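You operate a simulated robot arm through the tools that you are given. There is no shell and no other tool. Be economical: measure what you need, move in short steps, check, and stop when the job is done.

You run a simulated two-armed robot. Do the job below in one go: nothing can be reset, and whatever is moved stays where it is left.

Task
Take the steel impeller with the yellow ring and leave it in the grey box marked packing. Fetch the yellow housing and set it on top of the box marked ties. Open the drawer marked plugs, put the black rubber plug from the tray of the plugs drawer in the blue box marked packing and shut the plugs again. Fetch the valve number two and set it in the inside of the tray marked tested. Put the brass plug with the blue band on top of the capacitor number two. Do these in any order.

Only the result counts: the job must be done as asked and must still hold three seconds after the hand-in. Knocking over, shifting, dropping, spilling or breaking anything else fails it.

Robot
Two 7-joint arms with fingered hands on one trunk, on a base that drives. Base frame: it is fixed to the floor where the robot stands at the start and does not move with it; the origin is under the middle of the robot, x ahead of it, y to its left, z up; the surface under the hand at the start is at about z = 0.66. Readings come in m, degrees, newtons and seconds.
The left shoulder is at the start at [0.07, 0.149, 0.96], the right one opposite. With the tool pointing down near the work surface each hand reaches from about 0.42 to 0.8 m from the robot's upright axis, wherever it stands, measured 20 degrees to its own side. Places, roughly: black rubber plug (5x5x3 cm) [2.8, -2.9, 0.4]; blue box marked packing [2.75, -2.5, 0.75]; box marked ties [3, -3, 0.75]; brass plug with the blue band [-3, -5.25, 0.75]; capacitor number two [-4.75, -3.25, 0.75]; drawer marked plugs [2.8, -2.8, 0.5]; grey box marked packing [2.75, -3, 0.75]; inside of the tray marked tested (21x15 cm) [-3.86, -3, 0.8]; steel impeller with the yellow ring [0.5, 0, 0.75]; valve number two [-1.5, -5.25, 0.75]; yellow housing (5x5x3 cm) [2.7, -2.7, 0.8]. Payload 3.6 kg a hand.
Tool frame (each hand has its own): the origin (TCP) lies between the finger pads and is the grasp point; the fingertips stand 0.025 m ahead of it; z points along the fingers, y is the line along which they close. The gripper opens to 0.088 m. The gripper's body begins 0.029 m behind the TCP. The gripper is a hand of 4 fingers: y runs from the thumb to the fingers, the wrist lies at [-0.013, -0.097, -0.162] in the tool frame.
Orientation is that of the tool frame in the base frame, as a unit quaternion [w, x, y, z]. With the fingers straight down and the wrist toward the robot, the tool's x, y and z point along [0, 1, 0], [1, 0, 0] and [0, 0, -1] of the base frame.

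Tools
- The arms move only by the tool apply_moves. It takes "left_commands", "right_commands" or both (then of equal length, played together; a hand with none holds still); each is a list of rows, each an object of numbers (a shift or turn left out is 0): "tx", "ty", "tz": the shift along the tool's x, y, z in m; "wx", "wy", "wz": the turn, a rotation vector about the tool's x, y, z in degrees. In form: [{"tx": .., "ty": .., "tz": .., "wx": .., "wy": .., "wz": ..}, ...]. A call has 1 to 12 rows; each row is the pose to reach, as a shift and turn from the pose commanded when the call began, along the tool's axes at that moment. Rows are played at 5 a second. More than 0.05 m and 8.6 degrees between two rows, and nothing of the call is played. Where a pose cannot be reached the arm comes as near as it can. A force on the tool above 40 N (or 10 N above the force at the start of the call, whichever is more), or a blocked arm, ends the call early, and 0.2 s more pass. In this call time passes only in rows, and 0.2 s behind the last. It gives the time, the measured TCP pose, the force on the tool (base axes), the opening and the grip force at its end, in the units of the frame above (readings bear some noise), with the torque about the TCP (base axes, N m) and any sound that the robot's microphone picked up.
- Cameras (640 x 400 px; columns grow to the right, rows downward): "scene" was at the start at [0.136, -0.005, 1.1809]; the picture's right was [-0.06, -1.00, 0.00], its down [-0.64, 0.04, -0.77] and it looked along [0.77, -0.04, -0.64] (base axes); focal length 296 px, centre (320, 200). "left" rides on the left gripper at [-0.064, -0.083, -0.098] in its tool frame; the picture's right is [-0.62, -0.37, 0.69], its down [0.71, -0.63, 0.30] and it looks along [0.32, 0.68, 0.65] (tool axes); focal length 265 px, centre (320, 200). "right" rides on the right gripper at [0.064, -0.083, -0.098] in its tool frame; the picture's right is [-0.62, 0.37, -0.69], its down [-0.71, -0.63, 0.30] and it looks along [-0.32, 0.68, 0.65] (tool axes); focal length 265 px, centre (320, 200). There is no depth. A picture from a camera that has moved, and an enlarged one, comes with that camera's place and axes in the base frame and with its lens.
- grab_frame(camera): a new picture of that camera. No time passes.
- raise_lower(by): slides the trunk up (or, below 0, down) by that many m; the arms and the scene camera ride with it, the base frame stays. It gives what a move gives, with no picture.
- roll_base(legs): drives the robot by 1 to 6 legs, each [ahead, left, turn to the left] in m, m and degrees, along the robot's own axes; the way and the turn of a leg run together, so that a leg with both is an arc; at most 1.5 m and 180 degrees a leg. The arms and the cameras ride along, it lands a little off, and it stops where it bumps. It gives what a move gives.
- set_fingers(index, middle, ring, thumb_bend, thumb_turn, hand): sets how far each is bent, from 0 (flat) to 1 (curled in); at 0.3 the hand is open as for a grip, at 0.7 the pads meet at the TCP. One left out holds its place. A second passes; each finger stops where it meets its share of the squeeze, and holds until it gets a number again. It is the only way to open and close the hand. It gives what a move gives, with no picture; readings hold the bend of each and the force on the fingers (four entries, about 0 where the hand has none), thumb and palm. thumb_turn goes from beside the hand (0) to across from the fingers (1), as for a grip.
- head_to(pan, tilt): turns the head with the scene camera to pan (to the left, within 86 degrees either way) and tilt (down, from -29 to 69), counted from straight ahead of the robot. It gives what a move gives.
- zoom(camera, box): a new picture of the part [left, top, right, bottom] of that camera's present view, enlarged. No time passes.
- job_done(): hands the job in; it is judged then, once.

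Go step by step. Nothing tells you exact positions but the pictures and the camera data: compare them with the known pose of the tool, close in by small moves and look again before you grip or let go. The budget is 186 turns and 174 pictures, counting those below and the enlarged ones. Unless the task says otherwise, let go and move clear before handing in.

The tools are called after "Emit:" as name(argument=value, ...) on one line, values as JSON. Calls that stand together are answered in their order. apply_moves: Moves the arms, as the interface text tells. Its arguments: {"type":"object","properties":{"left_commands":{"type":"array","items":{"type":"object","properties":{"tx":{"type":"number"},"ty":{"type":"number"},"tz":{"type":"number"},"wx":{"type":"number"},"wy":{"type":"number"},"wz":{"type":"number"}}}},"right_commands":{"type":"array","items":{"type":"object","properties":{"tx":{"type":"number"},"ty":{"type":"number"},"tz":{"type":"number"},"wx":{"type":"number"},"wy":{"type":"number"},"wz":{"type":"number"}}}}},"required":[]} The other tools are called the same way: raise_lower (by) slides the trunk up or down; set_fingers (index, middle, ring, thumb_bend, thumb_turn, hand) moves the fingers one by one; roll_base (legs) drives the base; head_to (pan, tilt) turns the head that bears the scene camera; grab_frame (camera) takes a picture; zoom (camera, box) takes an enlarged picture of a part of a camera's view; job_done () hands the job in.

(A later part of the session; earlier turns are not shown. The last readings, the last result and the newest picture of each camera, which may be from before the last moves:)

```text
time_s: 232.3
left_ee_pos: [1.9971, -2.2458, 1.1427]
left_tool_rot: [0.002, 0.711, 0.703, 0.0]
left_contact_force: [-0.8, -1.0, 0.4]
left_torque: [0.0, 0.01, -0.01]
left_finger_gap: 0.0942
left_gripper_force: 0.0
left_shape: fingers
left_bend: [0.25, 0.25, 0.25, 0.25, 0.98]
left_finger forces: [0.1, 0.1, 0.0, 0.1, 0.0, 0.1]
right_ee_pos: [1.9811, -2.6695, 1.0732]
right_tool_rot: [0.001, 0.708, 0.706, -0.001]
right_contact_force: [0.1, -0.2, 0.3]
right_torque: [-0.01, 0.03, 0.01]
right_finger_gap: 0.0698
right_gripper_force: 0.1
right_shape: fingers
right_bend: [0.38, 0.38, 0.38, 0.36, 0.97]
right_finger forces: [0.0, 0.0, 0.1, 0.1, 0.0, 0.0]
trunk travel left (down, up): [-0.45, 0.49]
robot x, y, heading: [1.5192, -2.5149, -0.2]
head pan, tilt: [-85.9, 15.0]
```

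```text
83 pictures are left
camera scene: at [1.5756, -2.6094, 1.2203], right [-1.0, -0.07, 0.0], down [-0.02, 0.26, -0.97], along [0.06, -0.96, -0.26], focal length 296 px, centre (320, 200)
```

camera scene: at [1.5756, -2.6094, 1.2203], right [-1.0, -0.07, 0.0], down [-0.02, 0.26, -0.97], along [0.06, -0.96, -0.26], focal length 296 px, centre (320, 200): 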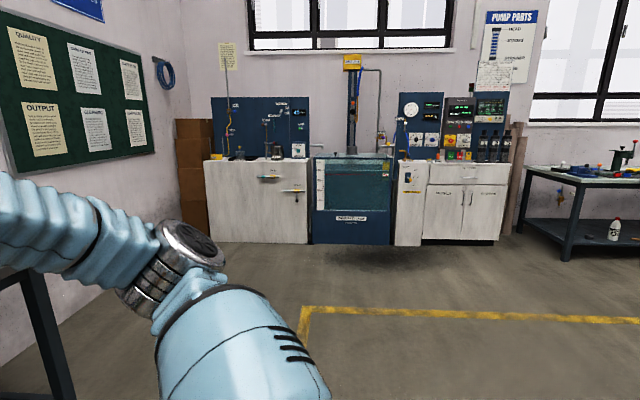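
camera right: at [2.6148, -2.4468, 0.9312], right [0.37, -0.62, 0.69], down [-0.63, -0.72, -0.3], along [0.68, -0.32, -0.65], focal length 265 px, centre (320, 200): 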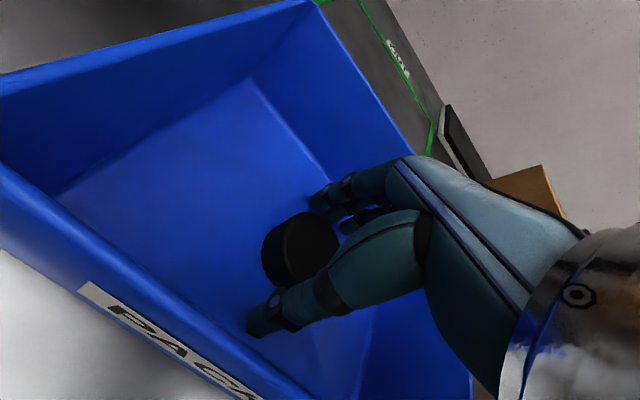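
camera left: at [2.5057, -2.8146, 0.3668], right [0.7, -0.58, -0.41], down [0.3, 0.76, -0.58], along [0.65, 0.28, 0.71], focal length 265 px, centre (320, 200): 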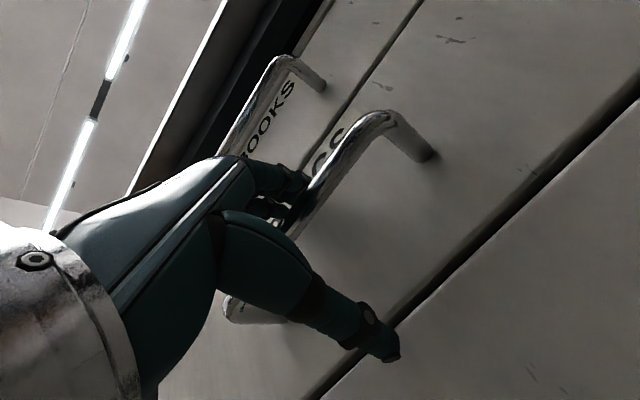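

Plug is in the blue box. Next the valve at about (-1.5, -5.25): I turn to face -y and strafe along the open floor, then look.

Emit:
roll_base(legs=[[0, 0, -90], [0, -1.5, 0], [0, -1.45, 0]])

Emit:
head_to(pan=0, tilt=15)

Emit:
grab_frame(camera="scene")

Emit:
head_to(pan=-60, tilt=15)

Emit:
grab_frame(camera="scene")

```text
time_s: 279.8
left_ee_pos: [-1.1818, -2.9682, 1.1427]
left_tool_rot: [0.001, 1.0, -0.011, -0.002]
left_contact_force: [-1.1, 0.7, -0.9]
left_torque: [0.01, -0.04, -0.01]
left_finger_gap: 0.0942
left_gripper_force: 0.1
left_shape: fingers
left_bend: [0.25, 0.25, 0.25, 0.25, 0.98]
left_finger forces: [0.0, 0.0, 0.1, 0.0, 0.0, 0.0]
right_ee_pos: [-1.6055, -2.9485, 1.073]
right_tool_rot: [0.0, 1.0, -0.006, 0.0]
right_contact_force: [-0.5, -0.6, -0.4]
right_torque: [0.0, 0.01, -0.03]
right_finger_gap: 0.0698
right_gripper_force: 0.0
right_shape: fingers
right_bend: [0.38, 0.38, 0.38, 0.36, 0.97]
right_finger forces: [0.0, 0.0, 0.1, 0.0, 0.0, 0.0]
trunk travel left (down, up): [-0.45, 0.49]
robot x, y, heading: [-1.4466, -2.4902, -90.4]
head pan, tilt: [-85.9, 15.0]
```

```text
time_s: 281.4
left_ee_pos: [-1.1817, -2.9678, 1.141]
left_tool_rot: [0.002, 1.0, -0.011, -0.002]
left_contact_force: [-0.6, -0.9, 0.1]
left_torque: [0.05, 0.0, -0.02]
left_finger_gap: 0.0943
left_gripper_force: 0.0
left_shape: fingers
left_bend: [0.25, 0.25, 0.25, 0.25, 0.98]
left_finger forces: [0.0, 0.0, 0.0, 0.0, 0.0, 0.0]
right_ee_pos: [-1.6065, -2.949, 1.0721]
right_tool_rot: [0.001, 1.0, -0.005, -0.001]
right_contact_force: [-0.2, -0.6, -0.1]
right_torque: [0.01, -0.01, -0.01]
right_finger_gap: 0.0698
right_gripper_force: 0.0
right_shape: fingers
right_bend: [0.38, 0.38, 0.38, 0.36, 0.97]
right_finger forces: [0.1, 0.1, 0.0, 0.0, 0.0, 0.0]
trunk travel left (down, up): [-0.45, 0.49]
robot x, y, heading: [-1.4444, -2.4879, -90.8]
head pan, tilt: [0.0, 15.0]
```

```text
82 pictures are left
camera scene: at [-1.4494, -2.6305, 1.2204], right [-1.0, 0.02, 0.0], down [0.0, 0.26, -0.97], along [-0.01, -0.97, -0.26], focal length 296 px, centre (320, 200)
```

scene: 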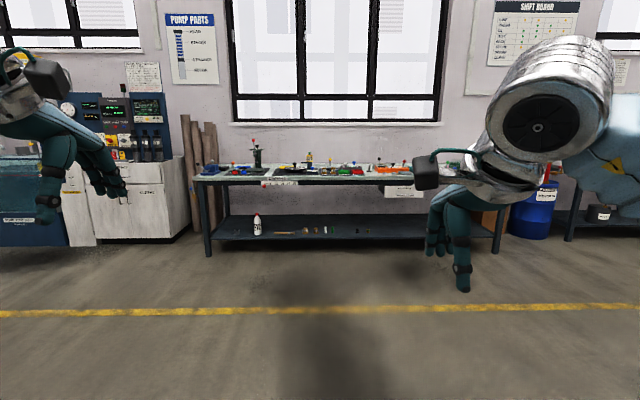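

```text
time_s: 282.7
left_ee_pos: [-1.182, -2.9686, 1.142]
left_tool_rot: [0.0, 1.0, -0.011, -0.001]
left_contact_force: [-0.4, -0.2, 0.3]
left_torque: [0.0, 0.0, -0.02]
left_finger_gap: 0.0945
left_gripper_force: 0.1
left_shape: fingers
left_bend: [0.25, 0.25, 0.25, 0.25, 0.98]
left_finger forces: [0.0, 0.1, 0.0, 0.1, 0.0, 0.0]
right_ee_pos: [-1.6058, -2.9496, 1.0727]
right_tool_rot: [-0.001, 1.0, -0.005, -0.001]
right_contact_force: [-0.3, -0.7, 0.1]
right_torque: [-0.02, 0.0, -0.01]
right_finger_gap: 0.0696
right_gripper_force: 0.1
right_shape: fingers
right_bend: [0.38, 0.38, 0.38, 0.36, 0.97]
right_finger forces: [0.0, 0.1, 0.1, 0.0, 0.0, 0.0]
trunk travel left (down, up): [-0.45, 0.49]
robot x, y, heading: [-1.4463, -2.4858, -90.8]
head pan, tilt: [-60.0, 15.0]
```

```text
81 pictures are left
camera scene: at [-1.5294, -2.5827, 1.2204], right [-0.49, 0.87, 0.0], down [0.23, 0.13, -0.97], along [-0.84, -0.47, -0.26], focal length 296 px, centre (320, 200)
```

scene: 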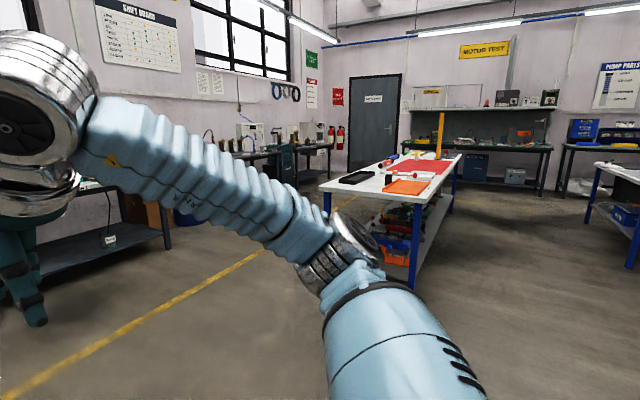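

The parts table is ahead. I drive 1.5 m towards it and look at what lies on it.

Emit:
roll_base(legs=[[1.45, 0, 0.6]])

Emit:
head_to(pan=0, tilt=30)

Emit:
grab_frame(camera="scene")

Emit:
zoom(camera="scene", box=[120, 100, 440, 240])

```text
time_s: 301.4
left_ee_pos: [-1.1855, -4.4233, 1.1415]
left_tool_rot: [0.001, 1.0, -0.002, -0.002]
left_contact_force: [0.0, 0.4, -0.1]
left_torque: [-0.04, 0.02, 0.02]
left_finger_gap: 0.0942
left_gripper_force: 0.1
left_shape: fingers
left_bend: [0.25, 0.25, 0.25, 0.25, 0.98]
left_finger forces: [0.0, 0.0, 0.0, 0.0, 0.1, 0.0]
right_ee_pos: [-1.6092, -4.4099, 1.0726]
right_tool_rot: [0.0, 1.0, 0.003, 0.0]
right_contact_force: [0.4, -0.4, -0.2]
right_torque: [-0.04, 0.02, -0.01]
right_finger_gap: 0.0699
right_gripper_force: 0.0
right_shape: fingers
right_bend: [0.38, 0.38, 0.38, 0.36, 0.97]
right_finger forces: [0.0, 0.0, 0.0, 0.1, 0.1, 0.0]
trunk travel left (down, up): [-0.45, 0.49]
robot x, y, heading: [-1.4582, -3.9446, -89.8]
head pan, tilt: [-60.0, 15.0]
```

```text
time_s: 302.7
left_ee_pos: [-1.1853, -4.4233, 1.1425]
left_tool_rot: [0.0, 1.0, -0.003, -0.002]
left_contact_force: [0.2, 0.3, -0.7]
left_torque: [0.04, -0.03, 0.0]
left_finger_gap: 0.0944
left_gripper_force: 0.0
left_shape: fingers
left_bend: [0.25, 0.25, 0.25, 0.25, 0.98]
left_finger forces: [0.1, 0.0, 0.0, 0.0, 0.0, 0.0]
right_ee_pos: [-1.61, -4.4103, 1.0742]
right_tool_rot: [0.0, 1.0, 0.002, -0.001]
right_contact_force: [0.2, 0.2, -0.2]
right_torque: [0.02, 0.0, 0.01]
right_finger_gap: 0.0699
right_gripper_force: 0.1
right_shape: fingers
right_bend: [0.38, 0.38, 0.38, 0.36, 0.97]
right_finger forces: [0.0, 0.0, 0.1, 0.1, 0.0, 0.0]
trunk travel left (down, up): [-0.45, 0.49]
robot x, y, heading: [-1.4569, -3.9465, -90.1]
head pan, tilt: [0.0, 30.0]
```

```text
80 pictures are left
camera scene: at [-1.458, -4.0868, 1.1962], right [-1.0, 0.0, 0.0], down [0.0, 0.5, -0.87], along [0.0, -0.87, -0.5], focal length 296 px, centre (320, 200)
```

scene: 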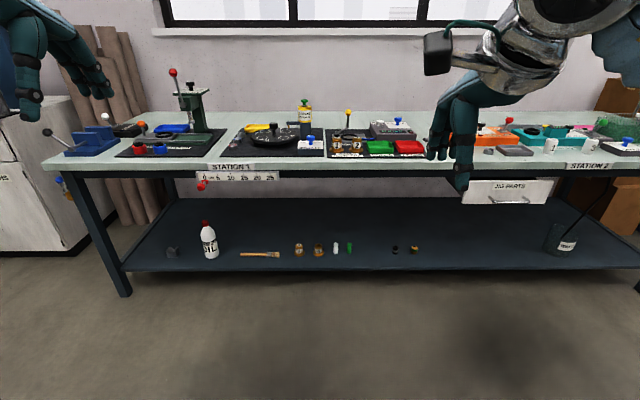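

```text
2.00 times, centred on (280, 170) of scene
camera zoom: at [-1.458, -4.0868, 1.1962], right [-1.0, 0.0, 0.0], down [0.0, 0.5, -0.87], along [0.0, -0.87, -0.5], focal length 593 px, centre (400, 260)
```

zoom: 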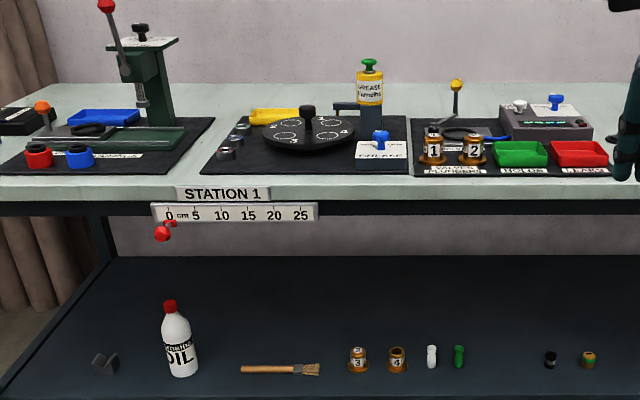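

Valves 1 and 2 stand at the station in front. I go 0.35 m closer and zoom in.

Emit:
roll_base(legs=[[0.35, 0, 0]])

Emit:
head_to(pan=-5, tilt=40)

Emit:
grab_frame(camera="scene")

Emit:
grab_frame(camera="right")

```text
time_s: 307.7
left_ee_pos: [-1.1875, -4.7736, 1.1418]
left_tool_rot: [0.001, 1.0, -0.004, -0.001]
left_contact_force: [0.2, -0.2, -0.7]
left_torque: [0.01, -0.03, 0.01]
left_finger_gap: 0.0941
left_gripper_force: 0.1
left_shape: fingers
left_bend: [0.25, 0.25, 0.25, 0.25, 0.98]
left_finger forces: [0.0, 0.1, 0.0, 0.1, 0.0, 0.0]
right_ee_pos: [-1.6115, -4.7617, 1.0736]
right_tool_rot: [0.0, 1.0, 0.002, 0.0]
right_contact_force: [-0.2, -0.7, -0.1]
right_torque: [-0.03, 0.0, 0.02]
right_finger_gap: 0.0696
right_gripper_force: 0.0
right_shape: fingers
right_bend: [0.38, 0.38, 0.38, 0.36, 0.97]
right_finger forces: [0.0, 0.1, 0.0, 0.0, 0.0, 0.1]
trunk travel left (down, up): [-0.45, 0.49]
robot x, y, heading: [-1.4609, -4.2967, -90.0]
head pan, tilt: [0.0, 30.0]
```

```text
time_s: 308.4
left_ee_pos: [-1.1871, -4.7748, 1.142]
left_tool_rot: [0.002, 1.0, -0.003, -0.001]
left_contact_force: [0.3, -0.1, 0.4]
left_torque: [-0.02, 0.01, 0.0]
left_finger_gap: 0.0939
left_gripper_force: 0.0
left_shape: fingers
left_bend: [0.25, 0.25, 0.25, 0.25, 0.98]
left_finger forces: [0.0, 0.1, 0.0, 0.0, 0.1, 0.0]
right_ee_pos: [-1.6111, -4.7605, 1.0736]
right_tool_rot: [0.0, 1.0, 0.002, 0.0]
right_contact_force: [0.5, -0.8, -0.1]
right_torque: [-0.04, 0.0, 0.02]
right_finger_gap: 0.0695
right_gripper_force: 0.1
right_shape: fingers
right_bend: [0.38, 0.38, 0.38, 0.36, 0.97]
right_finger forces: [0.1, 0.0, 0.0, 0.0, 0.0, 0.1]
trunk travel left (down, up): [-0.45, 0.49]
robot x, y, heading: [-1.4572, -4.2974, -90.0]
head pan, tilt: [-5.0, 40.0]
```

```text
78 pictures are left
camera scene: at [-1.4659, -4.4333, 1.1809], right [-1.0, 0.09, 0.0], down [0.06, 0.64, -0.77], along [-0.07, -0.76, -0.64], focal length 296 px, centre (320, 200)
```

scene: 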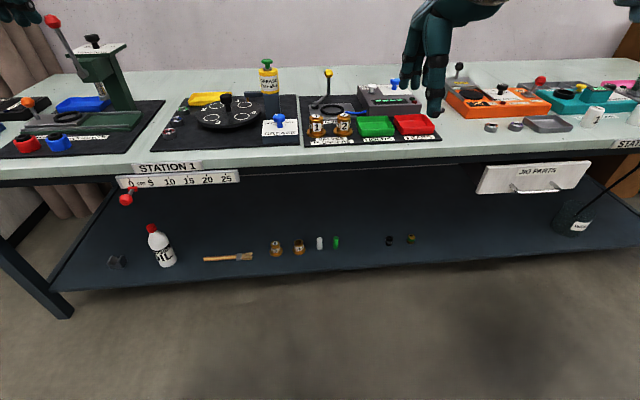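

```text
77 pictures are left
camera right: at [-1.5469, -4.6785, 1.1721], right [-0.62, -0.37, 0.69], down [-0.72, 0.63, -0.3], along [-0.32, -0.68, -0.65], focal length 265 px, centre (320, 200)
```

right: 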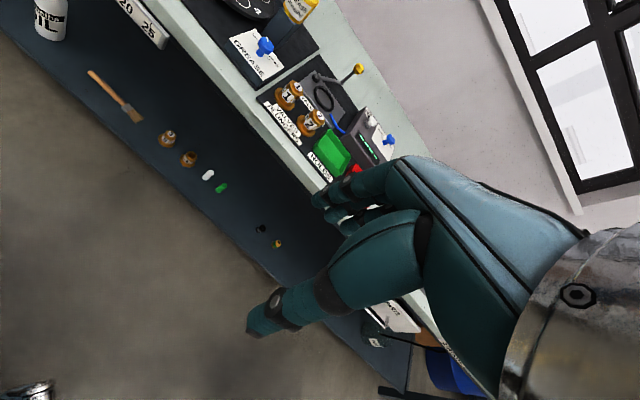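

Emit:
zoom(camera="scene", box=[290, 60, 450, 160])

Emit:
zoom(camera="right", box=[240, 50, 400, 190])

```text
4.00 times, centred on (370, 110) of scene
camera zoom: at [-1.4659, -4.4333, 1.1809], right [-1.0, 0.09, 0.0], down [0.06, 0.64, -0.77], along [-0.07, -0.76, -0.64], focal length 1185 px, centre (120, 560)
```

zoom: 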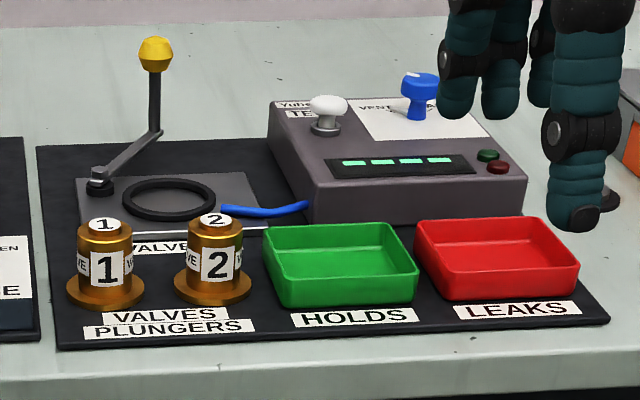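

```text
2.86 times, centred on (320, 120) of right
camera zoom: at [-1.5469, -4.6785, 1.1721], right [-0.62, -0.37, 0.69], down [-0.72, 0.63, -0.3], along [-0.32, -0.68, -0.65], focal length 758 px, centre (320, 429)
```

zoom: 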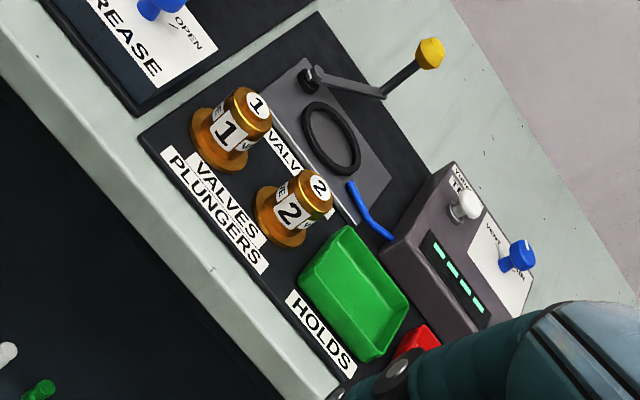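

Valve 2 is at about (-1.606, -5.23), top z ≈ 0.825, with the table edge at y ≈ -5.10. I drive 0.33 m forward and re-measure.

Emit:
roll_base(legs=[[0.33, 0, 0]])

Emit:
zoom(camera="scene", box=[240, 80, 440, 220])

Emit:
grab_frame(camera="right")

```text
time_s: 313.2
left_ee_pos: [-1.1879, -5.1087, 1.1425]
left_tool_rot: [0.0, 1.0, -0.004, -0.002]
left_contact_force: [0.3, 0.3, 0.4]
left_torque: [0.0, 0.01, 0.0]
left_finger_gap: 0.094
left_gripper_force: 0.2
left_shape: fingers
left_bend: [0.25, 0.25, 0.25, 0.25, 0.98]
left_finger forces: [0.0, 0.0, 0.0, 0.0, 0.1, 0.0]
right_ee_pos: [-1.6129, -5.0938, 1.0741]
right_tool_rot: [0.0, 1.0, 0.001, 0.0]
right_contact_force: [-0.7, 0.3, -0.1]
right_torque: [0.01, 0.01, -0.02]
right_finger_gap: 0.0698
right_gripper_force: 0.0
right_shape: fingers
right_bend: [0.38, 0.38, 0.38, 0.36, 0.97]
right_finger forces: [0.1, 0.0, 0.0, 0.0, 0.1, 0.0]
trunk travel left (down, up): [-0.45, 0.49]
robot x, y, heading: [-1.4617, -4.6322, -90.0]
head pan, tilt: [-5.0, 40.0]
```

```text
2.86 times, centred on (340, 150) of scene
camera zoom: at [-1.4668, -4.7679, 1.1808], right [-1.0, 0.09, 0.0], down [0.06, 0.64, -0.77], along [-0.07, -0.76, -0.64], focal length 846 px, centre (263, 343)
```

zoom: 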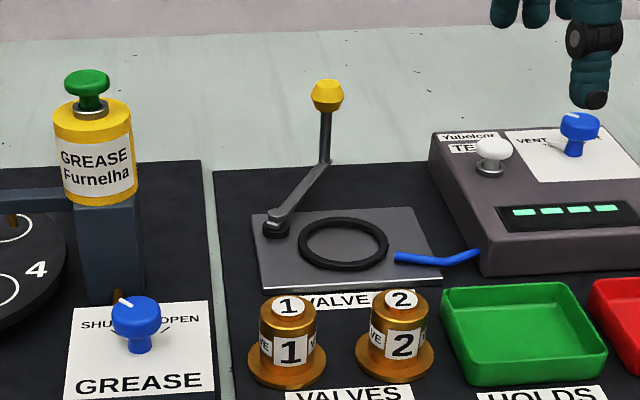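

```text
73 pictures are left
camera right: at [-1.548, -5.0113, 1.1722], right [-0.62, -0.37, 0.69], down [-0.72, 0.63, -0.3], along [-0.32, -0.68, -0.65], focal length 265 px, centre (320, 200)
```

right: 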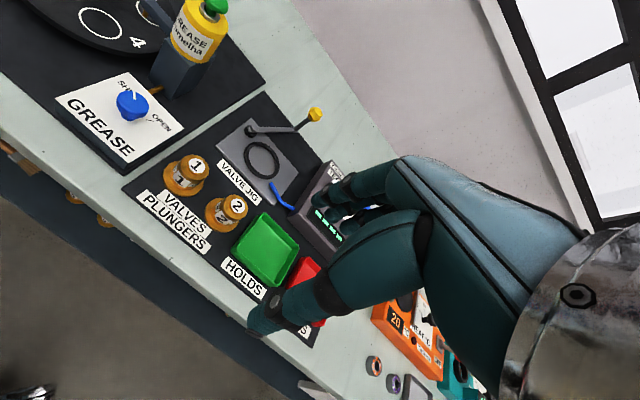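

Valve 2: (-1.605, -5.235), top 0.822. I open the hand to go down over it to z ≈ 0.88.

Emit:
apply_moves(right_commands=[{"tx": 0.004, "ty": 0.047}, {"tx": 0.008, "ty": 0.094}, {"tx": 0.008, "ty": 0.141}, {"tx": 0.008, "ty": 0.141, "tz": 0.05}, {"tx": 0.008, "ty": 0.141, "tz": 0.1}, {"tx": 0.008, "ty": 0.141, "tz": 0.15}, {"tx": 0.008, "ty": 0.141, "tz": 0.19}])

Emit:
grab_frame(camera="right")

Emit:
zoom(camera="scene", box=[240, 80, 440, 220])

```text
time_s: 314.9
left_ee_pos: [-1.1884, -5.1093, 1.1415]
left_tool_rot: [0.001, 1.0, -0.005, -0.001]
left_contact_force: [1.4, 0.1, -1.1]
left_torque: [0.0, 0.06, 0.03]
left_finger_gap: 0.0942
left_gripper_force: 0.1
left_shape: fingers
left_bend: [0.25, 0.25, 0.25, 0.25, 0.98]
left_finger forces: [0.1, 0.0, 0.0, 0.1, 0.0, 0.0]
right_ee_pos: [-1.6049, -5.234, 0.8825]
right_tool_rot: [0.001, 1.0, 0.001, 0.0]
right_contact_force: [0.2, 0.3, 0.3]
right_torque: [-0.02, -0.02, 0.0]
right_finger_gap: 0.0697
right_gripper_force: 0.1
right_shape: fingers
right_bend: [0.38, 0.38, 0.38, 0.36, 0.97]
right_finger forces: [0.0, 0.0, 0.0, 0.0, 0.0, 0.0]
trunk travel left (down, up): [-0.45, 0.49]
robot x, y, heading: [-1.4596, -4.6339, -90.2]
head pan, tilt: [-5.0, 40.0]
```

```text
72 pictures are left
camera right: at [-1.5401, -5.1522, 0.9815], right [-0.62, -0.37, 0.69], down [-0.72, 0.63, -0.3], along [-0.32, -0.68, -0.65], focal length 265 px, centre (320, 200)
```

right: 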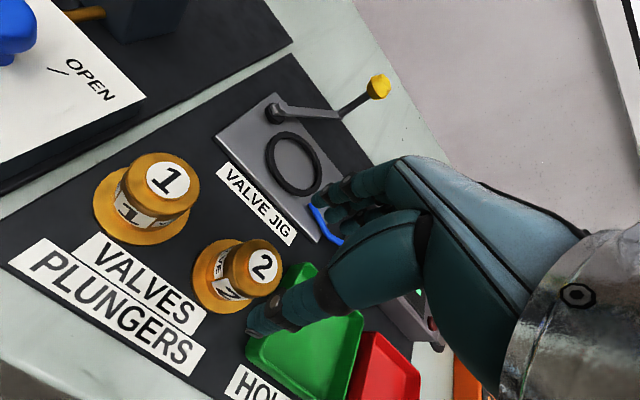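

```text
2.86 times, centred on (340, 150) of scene
camera zoom: at [-1.4673, -4.7681, 1.1808], right [-1.0, 0.09, 0.0], down [0.06, 0.64, -0.77], along [-0.07, -0.76, -0.64], focal length 846 px, centre (263, 343)
```

zoom: 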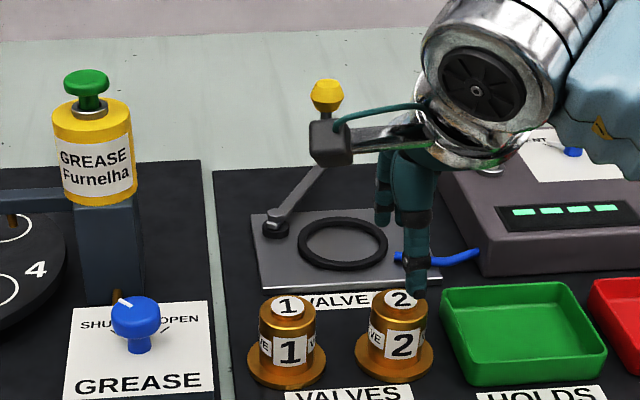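

Exactly above. I descend to z ≈ 0.812 and check before closing.

Emit:
apply_moves(right_commands=[{"tz": 0.03, "tx": -0.001}, {"tz": 0.055, "tx": -0.001}, {"tz": 0.07, "tx": -0.001}])

Emit:
grab_frame(camera="right")

Emit:
zoom(camera="scene", box=[280, 120, 400, 220])

```text
time_s: 315.6
left_ee_pos: [-1.1878, -5.1079, 1.142]
left_tool_rot: [0.0, 1.0, -0.003, -0.002]
left_contact_force: [0.6, -1.1, -0.5]
left_torque: [-0.03, 0.0, 0.0]
left_finger_gap: 0.0945
left_gripper_force: 0.1
left_shape: fingers
left_bend: [0.25, 0.25, 0.25, 0.25, 0.98]
left_finger forces: [0.0, 0.1, 0.0, 0.1, 0.0, 0.0]
right_ee_pos: [-1.6037, -5.2341, 0.8134]
right_tool_rot: [0.0, 1.0, 0.001, 0.001]
right_contact_force: [0.2, -0.3, -0.1]
right_torque: [0.0, 0.0, -0.04]
right_finger_gap: 0.0699
right_gripper_force: 0.0
right_shape: fingers
right_bend: [0.38, 0.38, 0.38, 0.36, 0.97]
right_finger forces: [0.0, 0.1, 0.0, 0.0, 0.1, 0.1]
trunk travel left (down, up): [-0.45, 0.49]
robot x, y, heading: [-1.4573, -4.6339, -90.0]
head pan, tilt: [-5.0, 40.0]
```

```text
70 pictures are left
camera right: at [-1.5404, -5.1521, 0.9116], right [-0.62, -0.37, 0.69], down [-0.72, 0.63, -0.3], along [-0.32, -0.69, -0.65], focal length 265 px, centre (320, 200)
```

right: 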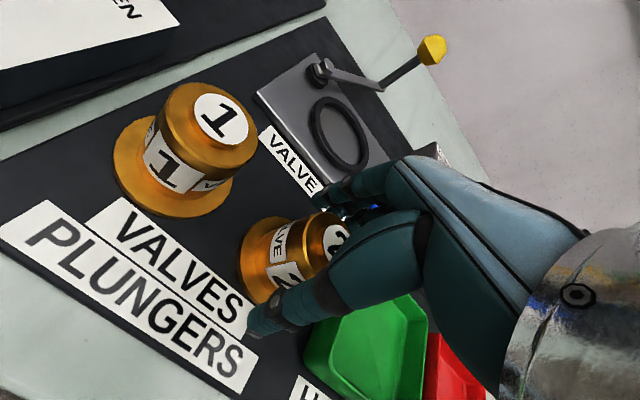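

```text
4.00 times, centred on (340, 170) of scene
camera zoom: at [-1.4669, -4.768, 1.1808], right [-1.0, 0.09, 0.0], down [0.06, 0.64, -0.77], along [-0.07, -0.76, -0.64], focal length 1185 px, centre (240, 320)
```

zoom: 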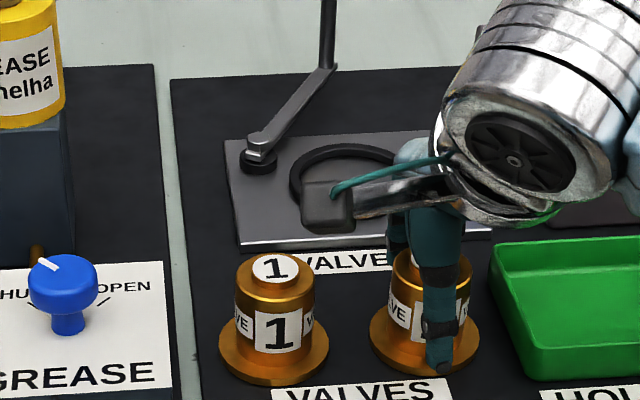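

Aligned. I close on the valve body.

Emit:
set_fingers(hand="right", index=0.7, middle=0.7, ring=0.7, thumb_bend=0.7)

Emit:
zoom(camera="scene", box=[280, 120, 400, 220])

```text
time_s: 316.6
left_ee_pos: [-1.1886, -5.1087, 1.142]
left_tool_rot: [0.0, 1.0, -0.005, -0.003]
left_contact_force: [0.4, 0.0, 0.4]
left_torque: [0.0, -0.01, 0.01]
left_finger_gap: 0.0942
left_gripper_force: 0.0
left_shape: fingers
left_bend: [0.25, 0.25, 0.25, 0.25, 0.98]
left_finger forces: [0.0, 0.1, 0.0, 0.1, 0.0, 0.0]
right_ee_pos: [-1.6041, -5.2342, 0.8126]
right_tool_rot: [0.001, 1.0, 0.001, 0.0]
right_contact_force: [-0.2, -1.5, -0.3]
right_torque: [-0.16, 0.06, 0.03]
right_finger_gap: 0.029
right_gripper_force: 14.7
right_shape: fingers
right_bend: [0.58, 0.61, 0.68, 0.56, 0.96]
right_finger forces: [6.8, 7.2, 0.9, 0.0, 13.5, 0.1]
trunk travel left (down, up): [-0.45, 0.49]
robot x, y, heading: [-1.4595, -4.6354, -90.0]
head pan, tilt: [-5.0, 40.0]
```

```text
4.00 times, centred on (340, 170) of scene
camera zoom: at [-1.4666, -4.7681, 1.1808], right [-1.0, 0.09, 0.0], down [0.06, 0.64, -0.77], along [-0.07, -0.76, -0.64], focal length 1185 px, centre (240, 320)
```

zoom: 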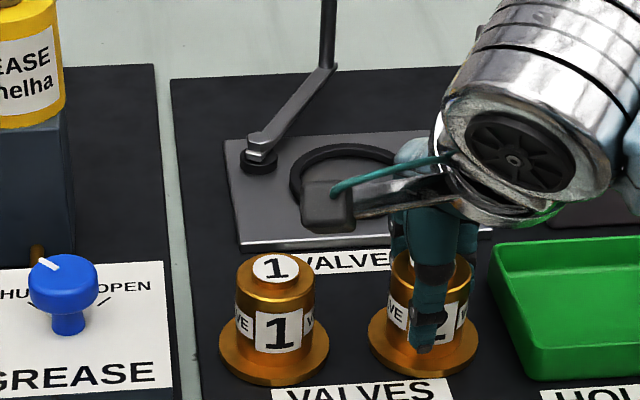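

Gripped. I lift it straight up, then back off from the table.

Emit:
apply_moves(right_commands=[{"tz": -0.02}, {"tz": -0.06}, {"tz": -0.105}, {"tz": -0.15}, {"tz": -0.195}, {"tz": -0.24}])

Emit:
grab_frame(camera="right")

Emit:
roll_base(legs=[[-1.2, 0, 0]])

Emit:
head_to(pan=-75, tilt=18)

Emit:
grab_frame(camera="scene")

```text
time_s: 318.1
left_ee_pos: [-1.1868, -5.1076, 1.1434]
left_tool_rot: [0.001, 1.0, -0.003, -0.003]
left_contact_force: [0.0, 0.5, 0.2]
left_torque: [0.02, 0.01, 0.0]
left_finger_gap: 0.0942
left_gripper_force: 0.1
left_shape: fingers
left_bend: [0.25, 0.25, 0.25, 0.25, 0.98]
left_finger forces: [0.1, 0.0, 0.0, 0.1, 0.0, 0.1]
right_ee_pos: [-1.6042, -5.2345, 1.0545]
right_tool_rot: [0.0, 1.0, 0.001, -0.001]
right_contact_force: [-0.2, 0.6, -3.5]
right_torque: [-0.05, -0.01, -0.01]
right_finger_gap: 0.029
right_gripper_force: 13.5
right_shape: fingers
right_bend: [0.59, 0.62, 0.69, 0.56, 0.95]
right_finger forces: [6.3, 6.1, 0.8, 0.0, 12.6, 0.0]
trunk travel left (down, up): [-0.45, 0.49]
robot x, y, heading: [-1.463, -4.6319, -90.2]
head pan, tilt: [-5.0, 40.0]
```

```text
67 pictures are left
camera right: at [-1.5404, -5.1523, 1.1533], right [-0.62, -0.37, 0.69], down [-0.72, 0.63, -0.3], along [-0.32, -0.68, -0.65], focal length 265 px, centre (320, 200)
```

right: 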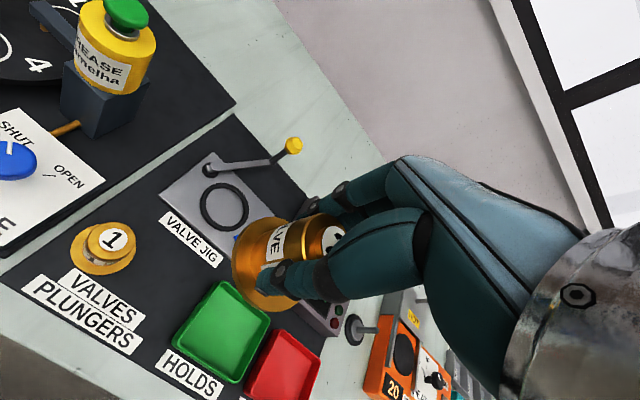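

```text
time_s: 333.5
left_ee_pos: [-1.186, -3.9074, 1.1404]
left_tool_rot: [0.0, 1.0, -0.001, -0.002]
left_contact_force: [-0.5, -0.1, -1.2]
left_torque: [0.04, 0.02, 0.02]
left_finger_gap: 0.0942
left_gripper_force: 0.0
left_shape: fingers
left_bend: [0.25, 0.25, 0.25, 0.25, 0.98]
left_finger forces: [0.0, 0.0, 0.0, 0.0, 0.0, 0.1]
right_ee_pos: [-1.6037, -4.0352, 1.0528]
right_tool_rot: [0.0, 1.0, 0.004, 0.0]
right_contact_force: [-0.8, 0.1, -4.8]
right_torque: [-0.02, -0.04, 0.02]
right_finger_gap: 0.0289
right_gripper_force: 13.2
right_shape: fingers
right_bend: [0.59, 0.62, 0.69, 0.56, 0.95]
right_finger forces: [6.4, 6.0, 0.7, 0.0, 12.4, 0.1]
trunk travel left (down, up): [-0.45, 0.49]
robot x, y, heading: [-1.4589, -3.4333, -89.7]
head pan, tilt: [-5.0, 40.0]
```

```text
time_s: 334.9
left_ee_pos: [-1.1872, -3.9069, 1.1417]
left_tool_rot: [0.0, 1.0, 0.0, -0.001]
left_contact_force: [0.8, 0.7, -0.4]
left_torque: [-0.01, -0.02, -0.02]
left_finger_gap: 0.0942
left_gripper_force: 0.1
left_shape: fingers
left_bend: [0.25, 0.25, 0.25, 0.25, 0.98]
left_finger forces: [0.2, 0.1, 0.0, 0.1, 0.0, 0.0]
right_ee_pos: [-1.6029, -4.0361, 1.0534]
right_tool_rot: [0.0, 1.0, 0.004, 0.0]
right_contact_force: [-0.7, -0.5, -4.9]
right_torque: [0.03, -0.02, -0.03]
right_finger_gap: 0.0287
right_gripper_force: 12.9
right_shape: fingers
right_bend: [0.59, 0.62, 0.69, 0.56, 0.95]
right_finger forces: [6.3, 6.1, 0.8, 0.0, 12.4, 0.0]
trunk travel left (down, up): [-0.45, 0.49]
robot x, y, heading: [-1.4612, -3.4328, -89.9]
head pan, tilt: [-75.0, 18.0]
```

```text
66 pictures are left
camera scene: at [-1.5496, -3.5078, 1.2154], right [-0.26, 0.96, 0.0], down [0.3, 0.08, -0.95], along [-0.92, -0.25, -0.31], focal length 296 px, centre (320, 200)
```

scene: 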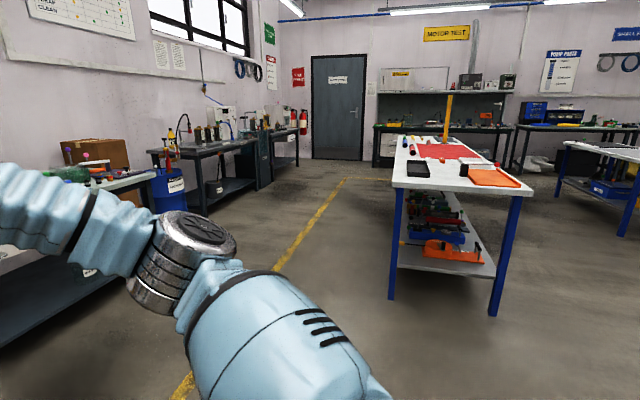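

The white blue-legged table spans about x -3.27…-5, y -3.5…-2.87, with trays on it. I approach from its +y side: back up, then strafe right.

Emit:
roll_base(legs=[[-1.3, 0, 0], [0, -1.15, 0], [0, -1.15, 0]])

Emit:
head_to(pan=-5, tilt=30)

Emit:
grab_frame(camera="scene")

```text
time_s: 380.6
left_ee_pos: [-3.4965, -2.6296, 1.1421]
left_tool_rot: [0.001, 1.0, 0.004, -0.002]
left_contact_force: [0.6, 0.2, -0.3]
left_torque: [0.0, -0.04, 0.0]
left_finger_gap: 0.0944
left_gripper_force: 0.0
left_shape: fingers
left_bend: [0.25, 0.25, 0.25, 0.25, 0.98]
left_finger forces: [0.0, 0.0, 0.0, 0.0, 0.0, 0.0]
right_ee_pos: [-3.9124, -2.7636, 1.054]
right_tool_rot: [0.0, 1.0, 0.01, -0.001]
right_contact_force: [0.4, 0.2, -4.2]
right_torque: [0.01, -0.03, -0.03]
right_finger_gap: 0.0285
right_gripper_force: 12.6
right_shape: fingers
right_bend: [0.59, 0.62, 0.69, 0.56, 0.95]
right_finger forces: [6.2, 6.1, 0.9, 0.1, 12.0, 0.1]
trunk travel left (down, up): [-0.45, 0.49]
robot x, y, heading: [-3.7737, -2.1535, -89.1]
head pan, tilt: [-75.0, 18.0]
```

```text
time_s: 382.1
left_ee_pos: [-3.4968, -2.6301, 1.1423]
left_tool_rot: [0.001, 1.0, 0.004, -0.001]
left_contact_force: [0.3, -0.4, -0.2]
left_torque: [0.02, -0.02, 0.02]
left_finger_gap: 0.0943
left_gripper_force: 0.0
left_shape: fingers
left_bend: [0.25, 0.25, 0.25, 0.25, 0.98]
left_finger forces: [0.0, 0.1, 0.1, 0.0, 0.1, 0.0]
right_ee_pos: [-3.9129, -2.7635, 1.054]
right_tool_rot: [0.0, 1.0, 0.009, -0.002]
right_contact_force: [-0.9, 0.7, -4.8]
right_torque: [-0.04, 0.02, -0.02]
right_finger_gap: 0.0287
right_gripper_force: 12.9
right_shape: fingers
right_bend: [0.59, 0.62, 0.69, 0.56, 0.95]
right_finger forces: [6.2, 6.2, 0.8, 0.1, 11.9, 0.1]
trunk travel left (down, up): [-0.45, 0.49]
robot x, y, heading: [-3.7742, -2.1585, -89.2]
head pan, tilt: [-5.0, 30.0]
```

```text
65 pictures are left
camera scene: at [-3.7819, -2.2999, 1.1961], right [-1.0, 0.07, 0.0], down [0.04, 0.5, -0.87], along [-0.06, -0.86, -0.5], focal length 296 px, centre (320, 200)
```

scene: 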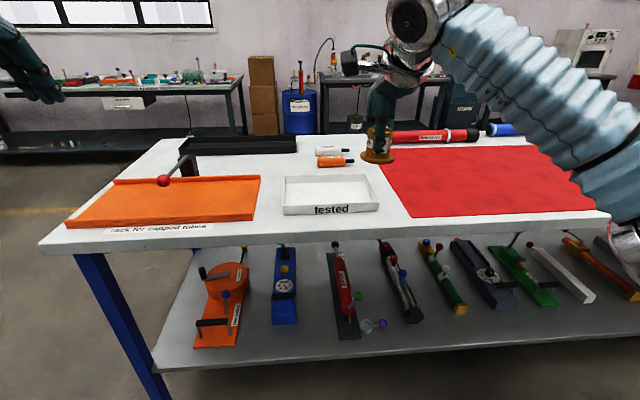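

The white tray marked "tested" is right ahead. I take a wrist view to triangulate it.

Emit:
grab_frame(camera="right")

Emit:
zoom(camera="scene", box=[260, 140, 420, 240])

```text
64 pictures are left
camera right: at [-3.8495, -2.6803, 1.1523], right [-0.61, -0.38, 0.69], down [-0.73, 0.62, -0.3], along [-0.31, -0.69, -0.65], focal length 265 px, centre (320, 200)
```

right: 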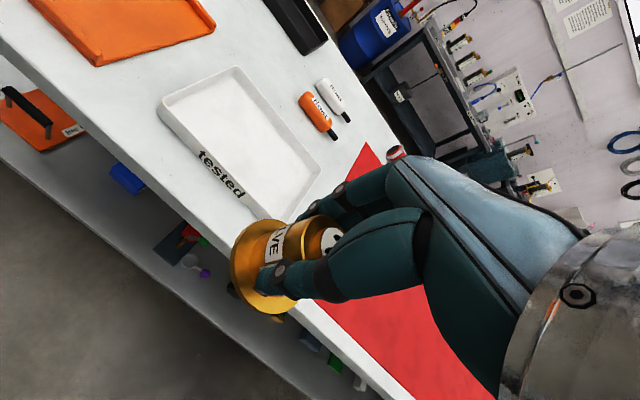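

```text
4.00 times, centred on (340, 190) of scene
camera zoom: at [-3.7819, -2.2999, 1.1961], right [-1.0, 0.07, 0.0], down [0.04, 0.5, -0.87], along [-0.06, -0.86, -0.5], focal length 1185 px, centre (240, 240)
```

zoom: 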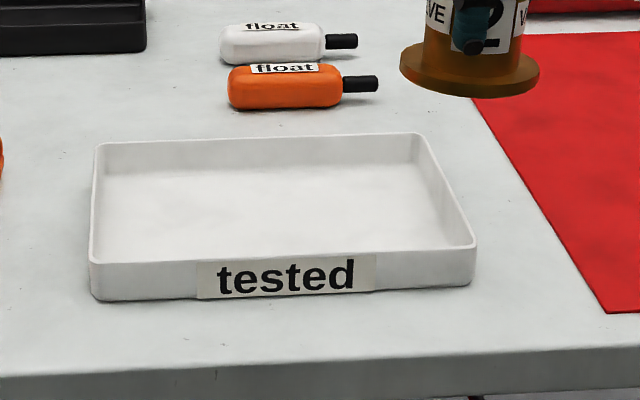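

Tray centre is (-3.852, -2.998), rim z ≈ 0.827. I drive 0.2 m forward and move the valve over it.

Emit:
roll_base(legs=[[0.2, 0, -0.8]])

Emit:
head_to(pan=-5, tilt=45)

Emit:
grab_frame(camera="scene")

```text
time_s: 385.2
left_ee_pos: [-3.5028, -2.8331, 1.142]
left_tool_rot: [0.001, 1.0, -0.002, -0.002]
left_contact_force: [0.1, 1.0, 0.0]
left_torque: [0.01, -0.01, 0.01]
left_finger_gap: 0.0942
left_gripper_force: 0.1
left_shape: fingers
left_bend: [0.25, 0.25, 0.25, 0.25, 0.98]
left_finger forces: [0.0, 0.0, 0.0, 0.0, 0.0, 0.0]
right_ee_pos: [-3.9218, -2.9621, 1.054]
right_tool_rot: [0.0, 1.0, 0.001, 0.0]
right_contact_force: [0.0, 0.0, -3.6]
right_torque: [-0.04, 0.03, -0.01]
right_finger_gap: 0.0288
right_gripper_force: 12.4
right_shape: fingers
right_bend: [0.59, 0.62, 0.69, 0.56, 0.95]
right_finger forces: [6.2, 6.1, 0.8, 0.0, 12.0, 0.1]
trunk travel left (down, up): [-0.45, 0.49]
robot x, y, heading: [-3.7791, -2.3628, -89.9]
head pan, tilt: [-5.0, 30.0]
```

```text
time_s: 386.0
left_ee_pos: [-3.5015, -2.8349, 1.1418]
left_tool_rot: [0.001, 1.0, -0.003, -0.002]
left_contact_force: [0.2, -0.4, 0.0]
left_torque: [0.03, -0.01, 0.01]
left_finger_gap: 0.094
left_gripper_force: 0.0
left_shape: fingers
left_bend: [0.25, 0.25, 0.25, 0.25, 0.98]
left_finger forces: [0.0, 0.0, 0.0, 0.0, 0.1, 0.0]
right_ee_pos: [-3.9183, -2.9627, 1.053]
right_tool_rot: [-0.001, 1.0, 0.001, -0.001]
right_contact_force: [-0.2, 0.7, -3.8]
right_torque: [-0.01, 0.04, 0.0]
right_finger_gap: 0.0287
right_gripper_force: 12.7
right_shape: fingers
right_bend: [0.59, 0.63, 0.69, 0.56, 0.95]
right_finger forces: [6.2, 6.2, 0.7, 0.0, 12.2, 0.0]
trunk travel left (down, up): [-0.45, 0.49]
robot x, y, heading: [-3.7734, -2.3583, -90.1]
head pan, tilt: [-5.0, 45.0]
```

```text
62 pictures are left
camera scene: at [-3.7813, -2.4933, 1.1735], right [-1.0, 0.09, 0.0], down [0.06, 0.7, -0.71], along [-0.06, -0.7, -0.71], focal length 296 px, centre (320, 200)
```

scene: 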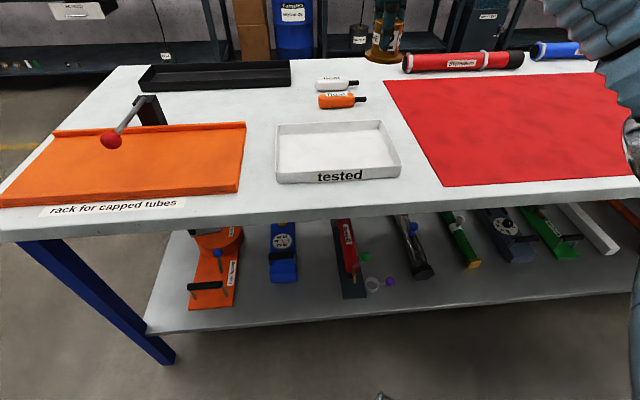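

Emit:
apply_moves(right_commands=[{"tx": 0.031, "ty": 0.017}, {"tx": 0.062, "ty": 0.034}, {"tx": 0.062, "ty": 0.034, "tz": 0.045}, {"tx": 0.062, "ty": 0.034, "tz": 0.09}, {"tx": 0.062, "ty": 0.034, "tz": 0.135}, {"tx": 0.062, "ty": 0.034, "tz": 0.165}])

Emit:
grab_frame(camera="right")

Emit:
zoom(camera="scene", box=[240, 70, 440, 210])

```text
time_s: 387.4
left_ee_pos: [-3.5036, -2.8351, 1.1423]
left_tool_rot: [0.001, 1.0, -0.002, -0.001]
left_contact_force: [-0.5, 0.8, -0.1]
left_torque: [0.02, 0.01, 0.0]
left_finger_gap: 0.0942
left_gripper_force: 0.1
left_shape: fingers
left_bend: [0.25, 0.25, 0.25, 0.25, 0.98]
left_finger forces: [0.0, 0.1, 0.1, 0.0, 0.1, 0.0]
right_ee_pos: [-3.8582, -2.9958, 0.8871]
right_tool_rot: [0.0, 1.0, 0.002, 0.0]
right_contact_force: [0.5, 0.4, -4.2]
right_torque: [-0.02, 0.01, 0.01]
right_finger_gap: 0.0285
right_gripper_force: 11.8
right_shape: fingers
right_bend: [0.59, 0.63, 0.69, 0.56, 0.95]
right_finger forces: [6.1, 6.0, 0.7, 0.0, 11.8, 0.0]
trunk travel left (down, up): [-0.45, 0.49]
robot x, y, heading: [-3.7756, -2.3654, -89.9]
head pan, tilt: [-5.0, 45.0]
```

```text
61 pictures are left
camera right: at [-3.7941, -2.9135, 0.9858], right [-0.62, -0.37, 0.69], down [-0.72, 0.63, -0.3], along [-0.32, -0.68, -0.65], focal length 265 px, centre (320, 200)
```

right: 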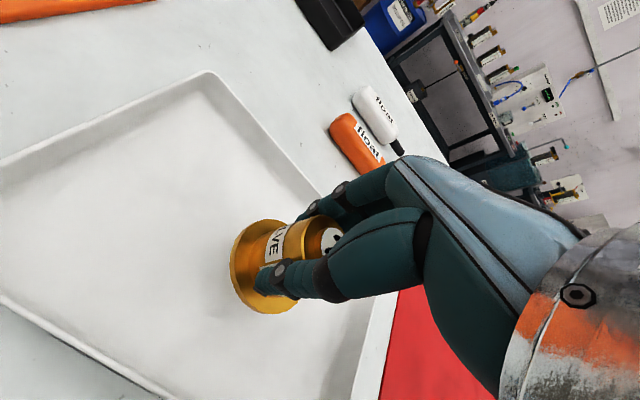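

```text
2.86 times, centred on (340, 140) of scene
camera zoom: at [-3.7818, -2.4941, 1.1734], right [-1.0, 0.09, 0.0], down [0.06, 0.71, -0.71], along [-0.06, -0.7, -0.71], focal length 846 px, centre (263, 371)
```

zoom: 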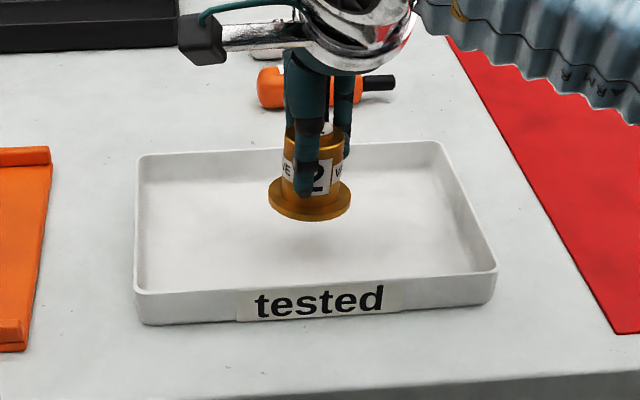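

Centred over the tray. I lower to contact.

Emit:
apply_moves(right_commands=[{"tz": 0.015}, {"tz": 0.025}, {"tz": 0.029}, {"tz": 0.032}, {"tz": 0.035}, {"tz": 0.038}, {"tz": 0.041}, {"tz": 0.044}, {"tz": 0.047}])

Emit:
zoom(camera="scene", box=[240, 70, 440, 210])

```text
time_s: 389.4
left_ee_pos: [-3.5021, -2.8309, 1.1433]
left_tool_rot: [0.002, 1.0, -0.002, -0.002]
left_contact_force: [0.6, -0.2, -0.5]
left_torque: [0.03, -0.01, 0.0]
left_finger_gap: 0.094
left_gripper_force: 0.1
left_shape: fingers
left_bend: [0.25, 0.25, 0.25, 0.25, 0.98]
left_finger forces: [0.0, 0.1, 0.1, 0.0, 0.0, 0.1]
right_ee_pos: [-3.8573, -2.995, 0.8476]
right_tool_rot: [0.005, 1.0, 0.001, 0.001]
right_contact_force: [2.1, -1.7, 20.5]
right_torque: [-0.09, -0.01, 0.03]
right_finger_gap: 0.0283
right_gripper_force: 15.5
right_shape: fingers
right_bend: [0.6, 0.62, 0.7, 0.56, 0.95]
right_finger forces: [7.4, 8.6, 0.5, 0.0, 14.4, 0.1]
trunk travel left (down, up): [-0.45, 0.49]
robot x, y, heading: [-3.7771, -2.36, -89.9]
head pan, tilt: [-5.0, 45.0]
```

```text
2.86 times, centred on (340, 140) of scene
camera zoom: at [-3.7808, -2.4898, 1.1743], right [-1.0, 0.09, 0.0], down [0.06, 0.7, -0.71], along [-0.06, -0.71, -0.71], focal length 846 px, centre (263, 371)
```

zoom: 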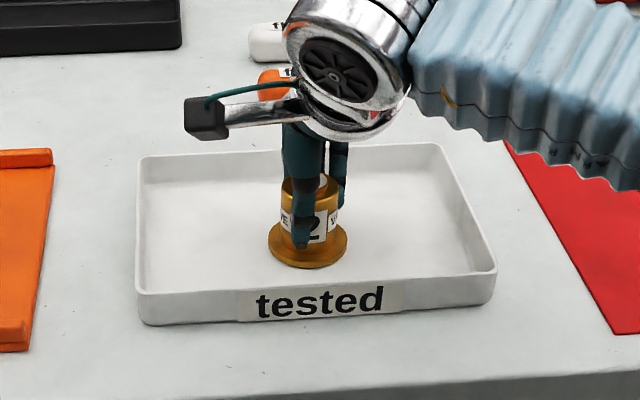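

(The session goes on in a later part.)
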